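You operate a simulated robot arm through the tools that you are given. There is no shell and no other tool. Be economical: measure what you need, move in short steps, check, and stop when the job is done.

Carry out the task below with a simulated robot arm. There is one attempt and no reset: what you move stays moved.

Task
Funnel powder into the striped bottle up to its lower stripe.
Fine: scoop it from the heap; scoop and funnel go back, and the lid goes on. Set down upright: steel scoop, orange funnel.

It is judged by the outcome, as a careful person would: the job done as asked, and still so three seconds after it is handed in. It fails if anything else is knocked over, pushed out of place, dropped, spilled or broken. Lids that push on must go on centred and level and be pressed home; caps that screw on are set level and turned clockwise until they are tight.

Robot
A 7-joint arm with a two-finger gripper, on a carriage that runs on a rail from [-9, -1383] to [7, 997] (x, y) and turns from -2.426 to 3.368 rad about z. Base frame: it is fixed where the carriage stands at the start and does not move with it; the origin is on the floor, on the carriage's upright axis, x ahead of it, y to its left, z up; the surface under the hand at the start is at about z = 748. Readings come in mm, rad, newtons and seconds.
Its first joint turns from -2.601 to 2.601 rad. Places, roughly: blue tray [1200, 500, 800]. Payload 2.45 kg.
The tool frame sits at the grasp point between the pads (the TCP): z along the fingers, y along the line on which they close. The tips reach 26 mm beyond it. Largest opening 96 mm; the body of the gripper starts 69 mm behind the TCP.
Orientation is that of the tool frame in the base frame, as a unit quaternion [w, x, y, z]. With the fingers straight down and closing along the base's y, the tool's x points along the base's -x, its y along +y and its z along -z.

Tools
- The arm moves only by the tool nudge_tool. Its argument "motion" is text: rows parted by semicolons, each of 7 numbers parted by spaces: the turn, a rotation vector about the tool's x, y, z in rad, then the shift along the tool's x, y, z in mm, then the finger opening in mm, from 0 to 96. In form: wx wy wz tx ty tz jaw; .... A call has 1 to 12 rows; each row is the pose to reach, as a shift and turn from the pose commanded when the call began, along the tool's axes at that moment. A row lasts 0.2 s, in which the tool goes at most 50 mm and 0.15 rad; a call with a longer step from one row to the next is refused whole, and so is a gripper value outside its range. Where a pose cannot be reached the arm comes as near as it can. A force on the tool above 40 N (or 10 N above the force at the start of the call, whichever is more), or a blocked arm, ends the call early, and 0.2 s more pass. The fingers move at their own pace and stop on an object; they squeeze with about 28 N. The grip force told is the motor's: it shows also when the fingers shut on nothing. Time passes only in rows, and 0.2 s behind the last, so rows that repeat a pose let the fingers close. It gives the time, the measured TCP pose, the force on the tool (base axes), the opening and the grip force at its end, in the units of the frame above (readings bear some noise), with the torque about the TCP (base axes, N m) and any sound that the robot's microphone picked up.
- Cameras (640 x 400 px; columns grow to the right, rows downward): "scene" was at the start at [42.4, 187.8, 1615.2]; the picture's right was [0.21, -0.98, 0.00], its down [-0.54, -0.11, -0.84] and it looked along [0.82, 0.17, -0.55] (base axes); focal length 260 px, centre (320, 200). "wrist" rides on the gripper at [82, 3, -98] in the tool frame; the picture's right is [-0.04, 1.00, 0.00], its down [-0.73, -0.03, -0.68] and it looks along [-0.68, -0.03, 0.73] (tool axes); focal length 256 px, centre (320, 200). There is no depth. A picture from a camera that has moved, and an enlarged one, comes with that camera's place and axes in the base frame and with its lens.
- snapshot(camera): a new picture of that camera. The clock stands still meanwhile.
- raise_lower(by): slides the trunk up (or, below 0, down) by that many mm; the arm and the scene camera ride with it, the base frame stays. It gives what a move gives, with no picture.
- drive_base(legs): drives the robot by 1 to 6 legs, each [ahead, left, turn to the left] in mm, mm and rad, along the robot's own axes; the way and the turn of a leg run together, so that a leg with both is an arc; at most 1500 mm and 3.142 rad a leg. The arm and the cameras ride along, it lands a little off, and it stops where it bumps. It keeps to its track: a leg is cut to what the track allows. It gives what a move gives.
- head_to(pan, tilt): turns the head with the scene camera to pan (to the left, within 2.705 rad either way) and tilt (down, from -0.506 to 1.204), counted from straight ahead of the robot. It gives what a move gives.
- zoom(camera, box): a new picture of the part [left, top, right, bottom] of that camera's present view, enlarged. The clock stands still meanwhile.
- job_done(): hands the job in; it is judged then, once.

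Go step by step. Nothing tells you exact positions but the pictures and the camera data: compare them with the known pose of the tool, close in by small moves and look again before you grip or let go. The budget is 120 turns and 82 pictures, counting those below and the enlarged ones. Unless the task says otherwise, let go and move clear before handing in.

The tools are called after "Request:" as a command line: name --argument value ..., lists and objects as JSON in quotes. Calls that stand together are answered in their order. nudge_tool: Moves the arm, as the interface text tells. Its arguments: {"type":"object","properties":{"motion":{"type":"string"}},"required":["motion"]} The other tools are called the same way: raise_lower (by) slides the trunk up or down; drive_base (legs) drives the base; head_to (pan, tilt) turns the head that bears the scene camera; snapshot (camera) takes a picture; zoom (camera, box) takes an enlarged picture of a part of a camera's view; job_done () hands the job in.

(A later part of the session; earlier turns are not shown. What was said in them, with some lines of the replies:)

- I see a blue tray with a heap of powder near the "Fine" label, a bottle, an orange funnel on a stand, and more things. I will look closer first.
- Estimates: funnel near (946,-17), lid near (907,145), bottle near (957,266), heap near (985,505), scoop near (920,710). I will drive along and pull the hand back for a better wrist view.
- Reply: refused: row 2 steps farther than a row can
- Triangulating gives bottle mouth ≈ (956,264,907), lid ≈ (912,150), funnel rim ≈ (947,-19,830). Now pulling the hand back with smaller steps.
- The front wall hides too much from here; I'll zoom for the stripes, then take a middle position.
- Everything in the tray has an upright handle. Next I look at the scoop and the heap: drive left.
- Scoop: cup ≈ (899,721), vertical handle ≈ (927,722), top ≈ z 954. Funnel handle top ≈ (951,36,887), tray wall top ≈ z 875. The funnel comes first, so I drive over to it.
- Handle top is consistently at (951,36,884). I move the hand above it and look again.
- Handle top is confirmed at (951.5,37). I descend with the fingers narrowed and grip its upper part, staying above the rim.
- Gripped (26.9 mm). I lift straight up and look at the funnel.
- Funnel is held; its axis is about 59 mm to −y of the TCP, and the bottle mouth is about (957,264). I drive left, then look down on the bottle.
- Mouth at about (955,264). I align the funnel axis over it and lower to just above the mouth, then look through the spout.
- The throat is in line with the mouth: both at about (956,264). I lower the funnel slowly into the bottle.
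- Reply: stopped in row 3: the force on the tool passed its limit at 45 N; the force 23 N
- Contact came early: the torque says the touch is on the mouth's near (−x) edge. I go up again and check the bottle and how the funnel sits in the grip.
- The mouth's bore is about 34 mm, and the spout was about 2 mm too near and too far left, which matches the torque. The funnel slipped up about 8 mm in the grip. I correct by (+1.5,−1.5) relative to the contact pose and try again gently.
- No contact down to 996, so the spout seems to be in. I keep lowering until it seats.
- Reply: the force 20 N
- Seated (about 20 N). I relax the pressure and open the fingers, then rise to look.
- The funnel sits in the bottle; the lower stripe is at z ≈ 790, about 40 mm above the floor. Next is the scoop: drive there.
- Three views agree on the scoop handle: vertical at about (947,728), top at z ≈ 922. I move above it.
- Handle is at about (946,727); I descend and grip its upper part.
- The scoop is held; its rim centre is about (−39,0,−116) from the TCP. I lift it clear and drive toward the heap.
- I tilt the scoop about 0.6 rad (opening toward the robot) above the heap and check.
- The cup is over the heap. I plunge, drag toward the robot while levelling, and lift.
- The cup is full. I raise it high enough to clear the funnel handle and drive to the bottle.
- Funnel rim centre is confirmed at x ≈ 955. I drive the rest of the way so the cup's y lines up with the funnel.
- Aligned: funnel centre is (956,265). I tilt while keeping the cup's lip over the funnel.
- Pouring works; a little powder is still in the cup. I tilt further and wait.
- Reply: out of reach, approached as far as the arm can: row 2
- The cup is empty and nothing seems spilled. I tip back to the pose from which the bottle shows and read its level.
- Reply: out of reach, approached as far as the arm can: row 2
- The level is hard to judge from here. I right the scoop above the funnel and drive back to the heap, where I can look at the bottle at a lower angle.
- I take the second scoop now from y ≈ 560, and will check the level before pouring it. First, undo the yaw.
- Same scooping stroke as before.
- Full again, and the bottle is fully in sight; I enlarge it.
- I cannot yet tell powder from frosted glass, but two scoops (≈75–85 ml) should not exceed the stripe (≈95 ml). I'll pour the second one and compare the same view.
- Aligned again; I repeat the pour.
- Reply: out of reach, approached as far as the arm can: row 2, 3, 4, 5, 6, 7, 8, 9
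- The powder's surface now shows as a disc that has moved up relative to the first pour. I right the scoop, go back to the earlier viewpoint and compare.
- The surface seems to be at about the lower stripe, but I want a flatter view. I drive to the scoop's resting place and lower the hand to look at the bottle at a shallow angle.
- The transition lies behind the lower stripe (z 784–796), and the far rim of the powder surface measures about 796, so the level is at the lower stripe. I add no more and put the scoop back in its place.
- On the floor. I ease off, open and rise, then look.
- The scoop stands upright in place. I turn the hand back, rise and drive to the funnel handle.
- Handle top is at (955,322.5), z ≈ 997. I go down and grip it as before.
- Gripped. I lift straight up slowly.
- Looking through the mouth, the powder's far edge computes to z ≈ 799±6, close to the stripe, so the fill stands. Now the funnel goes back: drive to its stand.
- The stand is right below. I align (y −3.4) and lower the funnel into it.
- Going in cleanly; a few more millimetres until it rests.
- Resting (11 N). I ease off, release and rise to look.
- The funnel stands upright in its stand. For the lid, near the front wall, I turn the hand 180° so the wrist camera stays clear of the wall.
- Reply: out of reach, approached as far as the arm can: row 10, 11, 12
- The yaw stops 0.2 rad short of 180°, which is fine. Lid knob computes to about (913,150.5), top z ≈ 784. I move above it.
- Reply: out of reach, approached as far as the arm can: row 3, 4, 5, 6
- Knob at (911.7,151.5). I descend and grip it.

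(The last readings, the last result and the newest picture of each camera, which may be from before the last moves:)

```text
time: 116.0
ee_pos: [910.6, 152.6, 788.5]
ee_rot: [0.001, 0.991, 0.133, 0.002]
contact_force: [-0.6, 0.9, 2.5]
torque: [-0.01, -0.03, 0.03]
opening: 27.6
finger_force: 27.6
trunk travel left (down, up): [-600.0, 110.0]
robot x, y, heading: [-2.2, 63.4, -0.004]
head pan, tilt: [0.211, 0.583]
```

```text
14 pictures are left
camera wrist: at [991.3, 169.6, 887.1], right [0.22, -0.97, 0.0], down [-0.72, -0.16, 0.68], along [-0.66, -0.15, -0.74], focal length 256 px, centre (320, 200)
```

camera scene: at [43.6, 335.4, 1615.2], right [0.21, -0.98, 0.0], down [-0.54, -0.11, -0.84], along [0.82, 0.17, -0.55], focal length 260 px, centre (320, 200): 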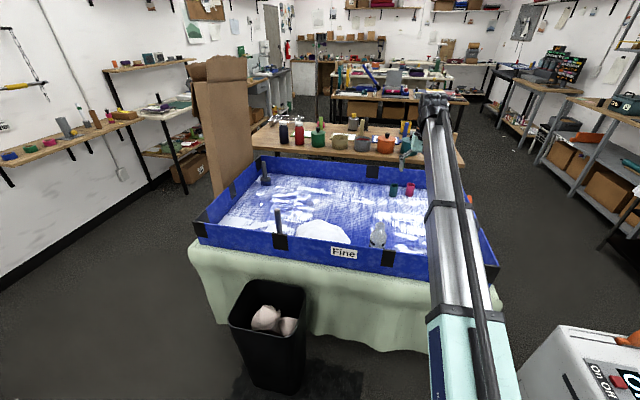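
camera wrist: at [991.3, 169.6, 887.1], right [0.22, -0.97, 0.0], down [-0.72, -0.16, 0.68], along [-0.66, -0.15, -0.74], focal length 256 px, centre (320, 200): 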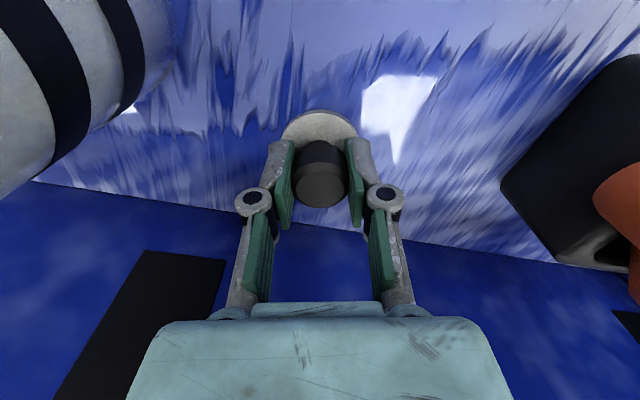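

Lid gripped by its knob. I lift it straight up and drive toward the bottle.

Request:
nudge_tool --motion "0 0 0 0 0 -20 0; 0 0 0 0 0 -60 0; 0 0 0 0 0 -100 0; 0 0 0 0 0 -140 0; 0 0 0 0 0 -180 0; 0 0 0 0 0 -215 0; 0 0 0 0 0 -215 0"

Request:
drive_base --legs '[[0, 109, 0]]'

Request:
snapshot --camera "wrist"

```text
time: 117.7
ee_pos: [912.8, 150.9, 1004.4]
ee_rot: [0.001, 0.991, 0.133, 0.001]
contact_force: [-0.9, -0.8, -0.8]
torque: [-0.01, -0.02, -0.02]
opening: 27.3
finger_force: 28.1
trunk travel left (down, up): [-600.0, 110.0]
robot x, y, heading: [1.0, 62.7, -0.004]
head pan, tilt: [0.211, 0.583]
```

```text
time: 118.8
ee_pos: [912.9, 258.4, 1003.9]
ee_rot: [0.0, 0.991, 0.133, 0.002]
contact_force: [0.2, -0.1, -0.6]
torque: [-0.01, 0.0, 0.0]
opening: 27.5
finger_force: 27.9
trunk travel left (down, up): [-600.0, 110.0]
robot x, y, heading: [2.5, 174.2, -0.007]
head pan, tilt: [0.211, 0.583]
```

```text
13 pictures are left
camera wrist: at [992.6, 276.8, 1101.7], right [0.22, -0.97, 0.0], down [-0.72, -0.16, 0.68], along [-0.66, -0.15, -0.74], focal length 256 px, centre (320, 200)
```

wrist: 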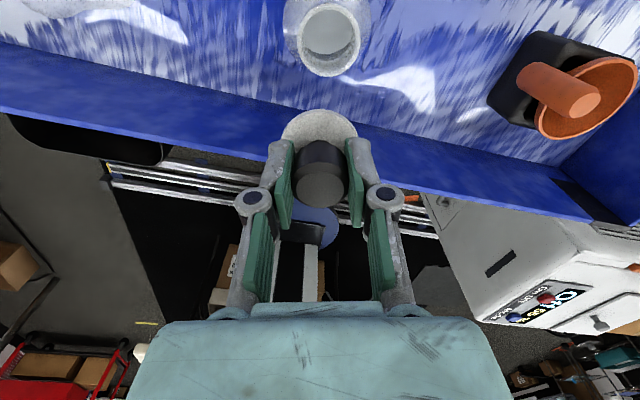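

Request:
zoom --camera "wrist" --box '[250, 0, 400, 100]'

```text
4.00 times, centred on (325, 50) of wrist
camera zoom: at [992.6, 276.8, 1101.7], right [0.22, -0.97, 0.0], down [-0.72, -0.16, 0.68], along [-0.66, -0.15, -0.74], focal length 1024 px, centre (300, 800)
```

zoom: 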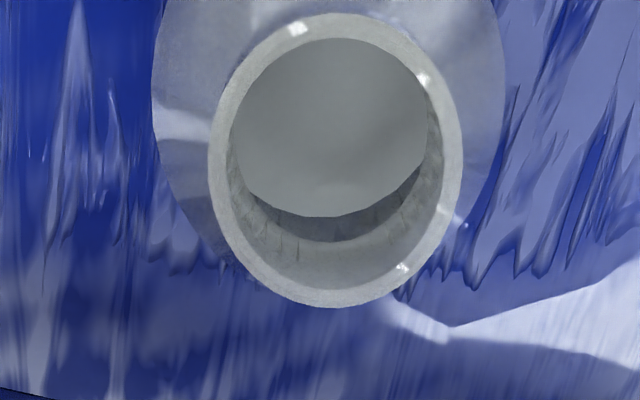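

Mouth centre refined to (957.1,262.9); the powder reads z ≈ 793 from this side, within the stripe. I move the lid over the mouth.

Request:
nudge_tool --motion "0 0 0 22 3.7 0 0; 0 0 0 44.2 7.4 0 0; 0 0 0 44.2 7.4 20 0; 0 0 0 44.2 7.4 35 0; 0 0 0 44.2 7.4 35 0"

Request:
snapshot --camera "wrist"

Request:
zoom --camera "wrist" --box '[240, 70, 400, 190]'

```text
time: 120.0
ee_pos: [957.9, 263.0, 968.6]
ee_rot: [0.001, 0.991, 0.132, 0.002]
contact_force: [0.1, -0.4, -0.3]
torque: [-0.01, -0.01, -0.02]
opening: 27.4
finger_force: 28.4
trunk travel left (down, up): [-600.0, 110.0]
robot x, y, heading: [-3.2, 172.7, 0.001]
head pan, tilt: [0.211, 0.583]
```

```text
11 pictures are left
camera wrist: at [1037.1, 281.0, 1066.9], right [0.22, -0.97, 0.0], down [-0.72, -0.16, 0.68], along [-0.66, -0.15, -0.74], focal length 256 px, centre (320, 200)
```

wrist: 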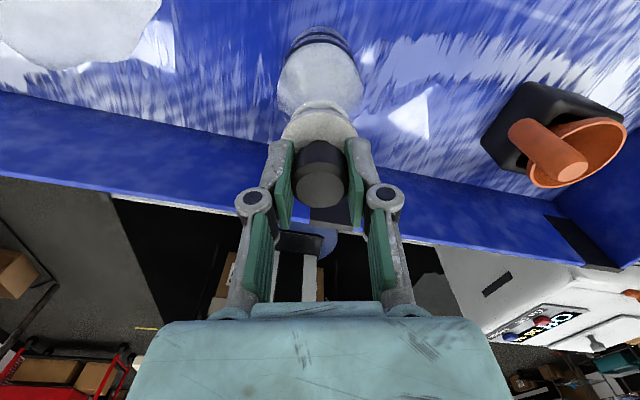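

```text
3.33 times, centred on (320, 130) of wrist
camera zoom: at [1037.1, 281.0, 1066.9], right [0.22, -0.97, 0.0], down [-0.72, -0.16, 0.68], along [-0.66, -0.15, -0.74], focal length 853 px, centre (320, 433)
```

zoom: 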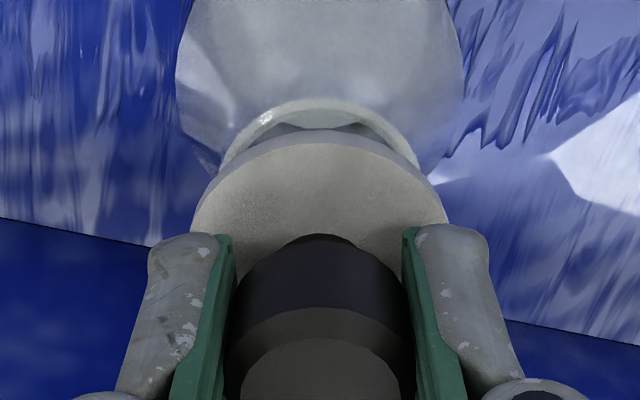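

Laterally aligned, and the mouth's near edge agrees. I lower the lid gently onto it.

Request:
nudge_tool --motion "0 0 0 0 0 6 0; 0 0 0 0 0 10 0; 0 0 0 0 0 13 0; 0 0 0 0 0 16 0; 0 0 0 0 0 18 0; 0 0 0 0 0 20 0; 0 0 0 0 0 22 0; 0 0 0 0 0 22 0"

```text
time: 121.8
ee_pos: [956.0, 263.6, 949.7]
ee_rot: [0.001, 0.991, 0.132, 0.004]
contact_force: [1.9, -1.2, 16.7]
torque: [-0.11, 0.0, 0.02]
opening: 27.4
finger_force: 27.9
trunk travel left (down, up): [-600.0, 110.0]
robot x, y, heading: [-0.3, 171.2, 0.0]
head pan, tilt: [0.211, 0.583]
```

Contact at z ≈ 949 with little torque. I look before pressing.

Request:
zoom --camera "wrist" --box '[240, 70, 400, 190]'

```text
3.33 times, centred on (320, 130) of wrist
camera zoom: at [1036.2, 281.3, 1047.3], right [0.22, -0.97, 0.0], down [-0.72, -0.16, 0.67], along [-0.66, -0.15, -0.74], focal length 853 px, centre (320, 433)
```

zoom: 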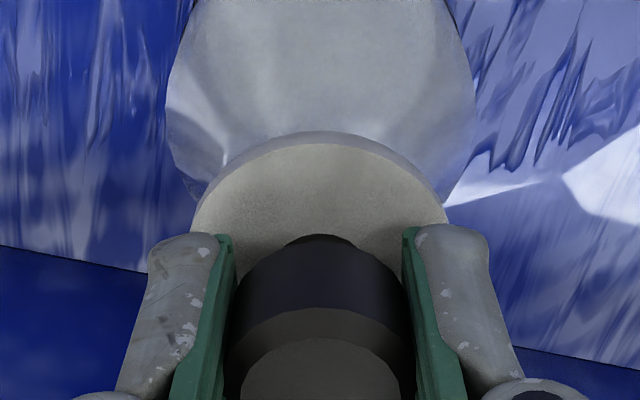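

Request:
nudge_tool --motion "0 0 0 0 0 1.5 0; 0 0 0 0 0 3 0; 0 0 0 0 0 4.5 0; 0 0 0 0 0 6 0; 0 0 0 0 0 6 0"

```text
time: 123.0
ee_pos: [955.0, 262.9, 943.0]
ee_rot: [0.0, 0.991, 0.133, 0.003]
contact_force: [2.7, -0.8, 29.7]
torque: [-0.03, -0.09, 0.03]
opening: 27.2
finger_force: 28.3
trunk travel left (down, up): [-600.0, 110.0]
robot x, y, heading: [0.7, 172.9, -0.006]
head pan, tilt: [0.211, 0.583]
```

Request:
nudge_tool --motion "0 0 0 0 0 1.5 0; 0 0 0 0 0 3 0; 0 0 0 0 0 4.5 0; 0 0 0 0 0 4.5 0"

Request:
zoom --camera "wrist" --box '[240, 70, 400, 190]'

```text
time: 123.7
ee_pos: [956.9, 262.4, 942.3]
ee_rot: [0.0, 0.991, 0.132, 0.004]
contact_force: [-2.9, -1.1, 17.0]
torque: [-0.01, 0.33, 0.01]
opening: 27.8
finger_force: 27.6
trunk travel left (down, up): [-600.0, 110.0]
robot x, y, heading: [-0.5, 170.8, -0.003]
head pan, tilt: [0.211, 0.583]
stopped in row 3: the force on the tool passed its limit at 42 N (the readings are from after the stop); the commanded pose is now the measured one
```

```text
3.33 times, centred on (320, 130) of wrist
camera zoom: at [1035.7, 281.1, 1041.6], right [0.22, -0.97, 0.0], down [-0.72, -0.16, 0.67], along [-0.66, -0.15, -0.74], focal length 853 px, centre (320, 433)
```

zoom: 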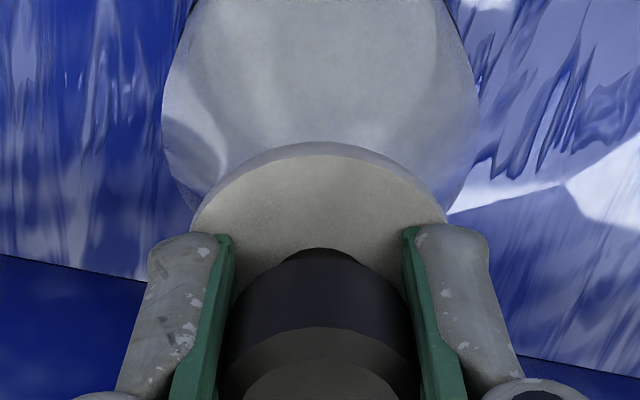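

The lid went down about 5 mm, then the knob began to slip at 42 N. I release and look at the lid from further away.

Request:
nudge_tool --motion "0 0 0 0 0 0 34; 0 0 0 0 0 0 50; 0 0 0 0 0 0 50; 0 0 0 0 0 -30 50; 0 0 0 0 0 -60 50; 0 0 0 0 0 -75 50; 0 0 0 0 0 -75 50"

Request:
zoom --camera "wrist" --box '[240, 20, 400, 140]'

```text
time: 125.3
ee_pos: [957.4, 265.6, 1013.9]
ee_rot: [0.0, 0.991, 0.132, 0.002]
contact_force: [-0.3, -0.9, 0.0]
torque: [-0.01, -0.02, 0.01]
opening: 50.2
finger_force: 0.0
trunk travel left (down, up): [-600.0, 110.0]
robot x, y, heading: [1.1, 169.8, -0.008]
head pan, tilt: [0.211, 0.583]
heard: snap
```

```text
3.33 times, centred on (320, 80) of wrist
camera zoom: at [1037.7, 282.5, 1112.0], right [0.22, -0.97, 0.0], down [-0.72, -0.16, 0.67], along [-0.66, -0.15, -0.74], focal length 853 px, centre (320, 600)
```

zoom: 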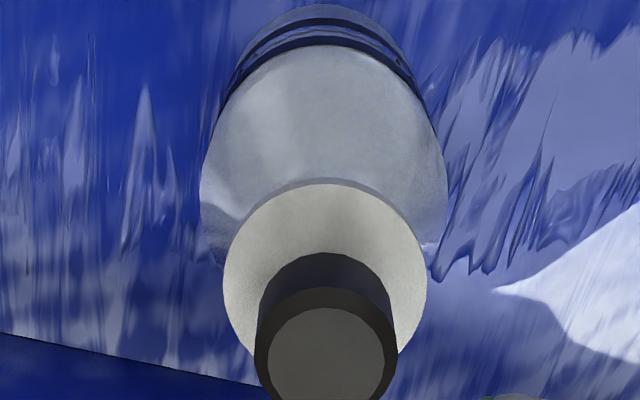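

I heard a snap and the lid looks centred and level. To be sure, I press on the knob's top with closed fingers.

Request:
nudge_tool --motion "0 0 0 0 0 0 0; 0 0 0 0 0 0 0; 0 0 0 0 0 20 0; 0 0 0 0 0 36 0; 0 0 0 0 0 42 0; 0 0 0 0 0 46 0; 0 0 0 0 0 49 0; 0 0 0 0 0 52 0; 0 0 0 0 0 54 0; 0 0 0 0 0 56 0; 0 0 0 0 0 58 0; 0 0 0 0 0 58 0"

```text
time: 126.8
ee_pos: [957.4, 265.2, 975.1]
ee_rot: [0.001, 0.991, 0.132, 0.009]
contact_force: [-1.5, 1.1, 20.8]
torque: [-0.04, 0.16, 0.01]
opening: 6.1
finger_force: 27.9
trunk travel left (down, up): [-600.0, 110.0]
robot x, y, heading: [2.6, 174.1, -0.002]
head pan, tilt: [0.211, 0.583]
stopped in row 7: the force on the tool passed its limit at 44 N (the readings are from after the stop); the commanded pose is now the measured one
```

44 N with no further movement. I rise and drive clear, then inspect the lid with the scene camera.

Request:
nudge_tool --motion "0 0 0 0 0 -30 0; 0 0 0 0 0 -70 20; 0 0 0 0 0 -110 40; 0 0 0 0 0 -150 40; 0 0 0 -45 0 -160 40; 0 0 0 -90 0 -160 40; 0 0 0 -130 0 -160 40; 0 0 0 -130 0 -160 40"

Request:
drive_base --legs '[[0, 200, 0]]'

Request:
head_to --pan -0.25 --tilt 0.65

Request:
snapshot --camera "scene"

```text
time: 128.6
ee_pos: [833.8, 230.0, 1129.9]
ee_rot: [0.0, 0.991, 0.132, 0.007]
contact_force: [-0.3, -0.5, -0.1]
torque: [0.01, 0.0, 0.01]
opening: 40.0
finger_force: 0.1
trunk travel left (down, up): [-600.0, 110.0]
robot x, y, heading: [1.5, 174.8, -0.008]
head pan, tilt: [0.211, 0.583]
```

```text
time: 130.2
ee_pos: [836.6, 430.3, 1130.4]
ee_rot: [0.0, 0.991, 0.132, 0.007]
contact_force: [-0.6, -0.2, -0.8]
torque: [0.01, 0.0, -0.03]
opening: 40.0
finger_force: 0.0
trunk travel left (down, up): [-600.0, 110.0]
robot x, y, heading: [2.0, 375.7, -0.003]
head pan, tilt: [0.211, 0.583]
```

```text
time: 131.1
ee_pos: [835.9, 431.8, 1128.6]
ee_rot: [0.0, 0.991, 0.132, 0.006]
contact_force: [0.7, -0.1, 0.4]
torque: [0.02, -0.01, -0.01]
opening: 40.2
finger_force: 0.1
trunk travel left (down, up): [-600.0, 110.0]
robot x, y, heading: [4.6, 374.9, -0.005]
head pan, tilt: [-0.25, 0.649]
```

```text
6 pictures are left
camera scene: at [42.8, 521.4, 1609.3], right [-0.25, -0.97, 0.0], down [-0.59, 0.15, -0.8], along [0.77, -0.2, -0.6], focal length 260 px, centre (320, 200)
```

scene: 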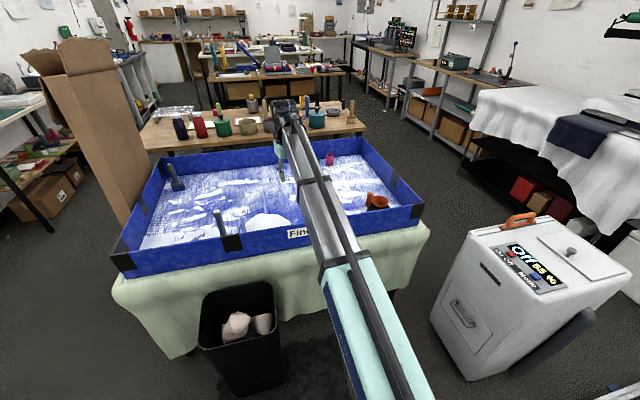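

The arm hides the bottle from here; I drive to the other side where the view is free.

Request:
drive_base --legs '[[0, -395, 0]]'

Request:
head_to --pan 0.15 --tilt 0.65

Request:
zoom --camera "scene" --box '[240, 140, 440, 265]'

```text
time: 133.6
ee_pos: [833.8, 36.8, 1129.2]
ee_rot: [0.0, 0.991, 0.134, 0.006]
contact_force: [0.1, -0.3, -0.6]
torque: [-0.01, 0.01, 0.01]
opening: 40.0
finger_force: 0.1
trunk travel left (down, up): [-600.0, 110.0]
robot x, y, heading: [0.3, -23.3, 0.001]
head pan, tilt: [-0.25, 0.649]
```

```text
time: 134.4
ee_pos: [831.9, 34.7, 1129.0]
ee_rot: [0.0, 0.991, 0.133, 0.006]
contact_force: [1.0, 0.2, -0.5]
torque: [-0.01, -0.02, 0.0]
opening: 40.1
finger_force: 0.1
trunk travel left (down, up): [-600.0, 110.0]
robot x, y, heading: [-1.3, -24.8, -0.002]
head pan, tilt: [0.15, 0.649]
```

```text
3.20 times, centred on (340, 202) of scene
camera zoom: at [41.5, 157.8, 1609.3], right [0.15, -0.99, 0.0], down [-0.6, -0.09, -0.8], along [0.79, 0.12, -0.6], focal length 831 px, centre (256, 192)
```

zoom: 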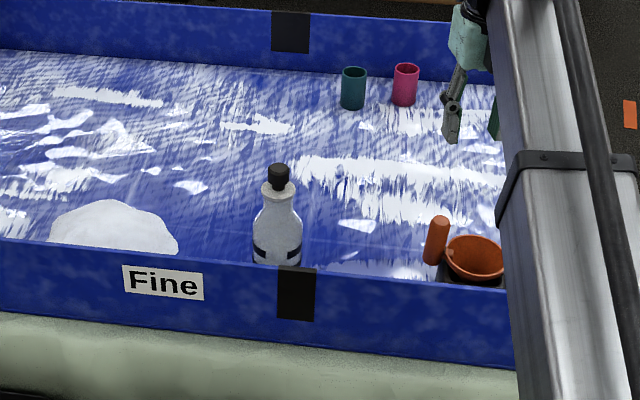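

The lid sits on the bottle, and the funnel and the rest are in place. I enlarge the lid to check that it is seated.

Request:
zoom --camera "scene" --box '[312, 186, 344, 206]'

Request:
zoom --camera "scene" --box '[160, 170, 320, 240]'

```text
16.00 times, centred on (328, 196) of scene
camera zoom: at [41.5, 157.8, 1609.3], right [0.15, -0.99, 0.0], down [-0.6, -0.09, -0.8], along [0.79, 0.12, -0.6], focal length 4157 px, centre (192, 264)
```

zoom: 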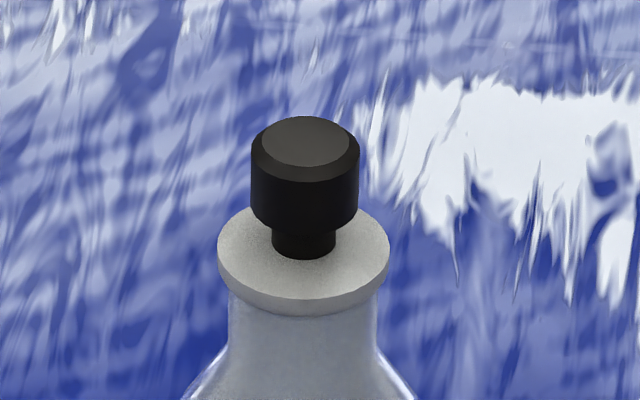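

```text
4.00 times, centred on (240, 205) of scene
camera zoom: at [41.5, 157.8, 1609.3], right [0.15, -0.99, 0.0], down [-0.6, -0.09, -0.8], along [0.79, 0.12, -0.6], focal length 1039 px, centre (640, 180)
```

zoom: 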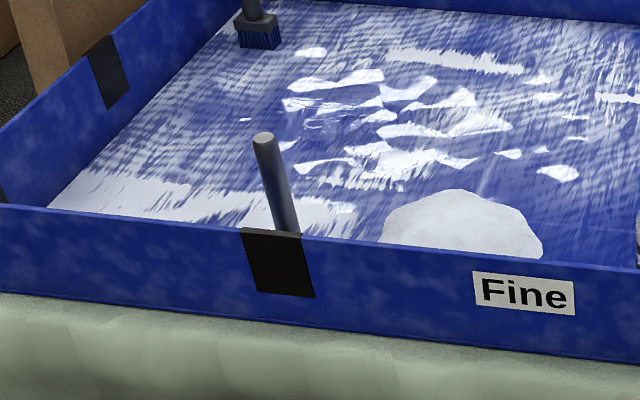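

The lid's flange is flush, level and centred on the rim. The scoop and funnel stand upright in their places and the hand is clear, so I hand in.

Request:
job_done

```text
The job is handed in.
```

I filled the striped bottle with two scoops from the heap and handed the job in. The powder level measured between about z 793 and 800 in the clearest views, against a lower stripe at about z 784–796. It is therefore at the stripe, or a few millimetres above its top edge.

The lid is on: I heard a snap while letting go of it, it held a further 44 N press without moving, and the last close-up shows it centred and level. The steel scoop stands upright where it was. The orange funnel is upright in its stand, and I saw no spilled powder and nothing knocked over.
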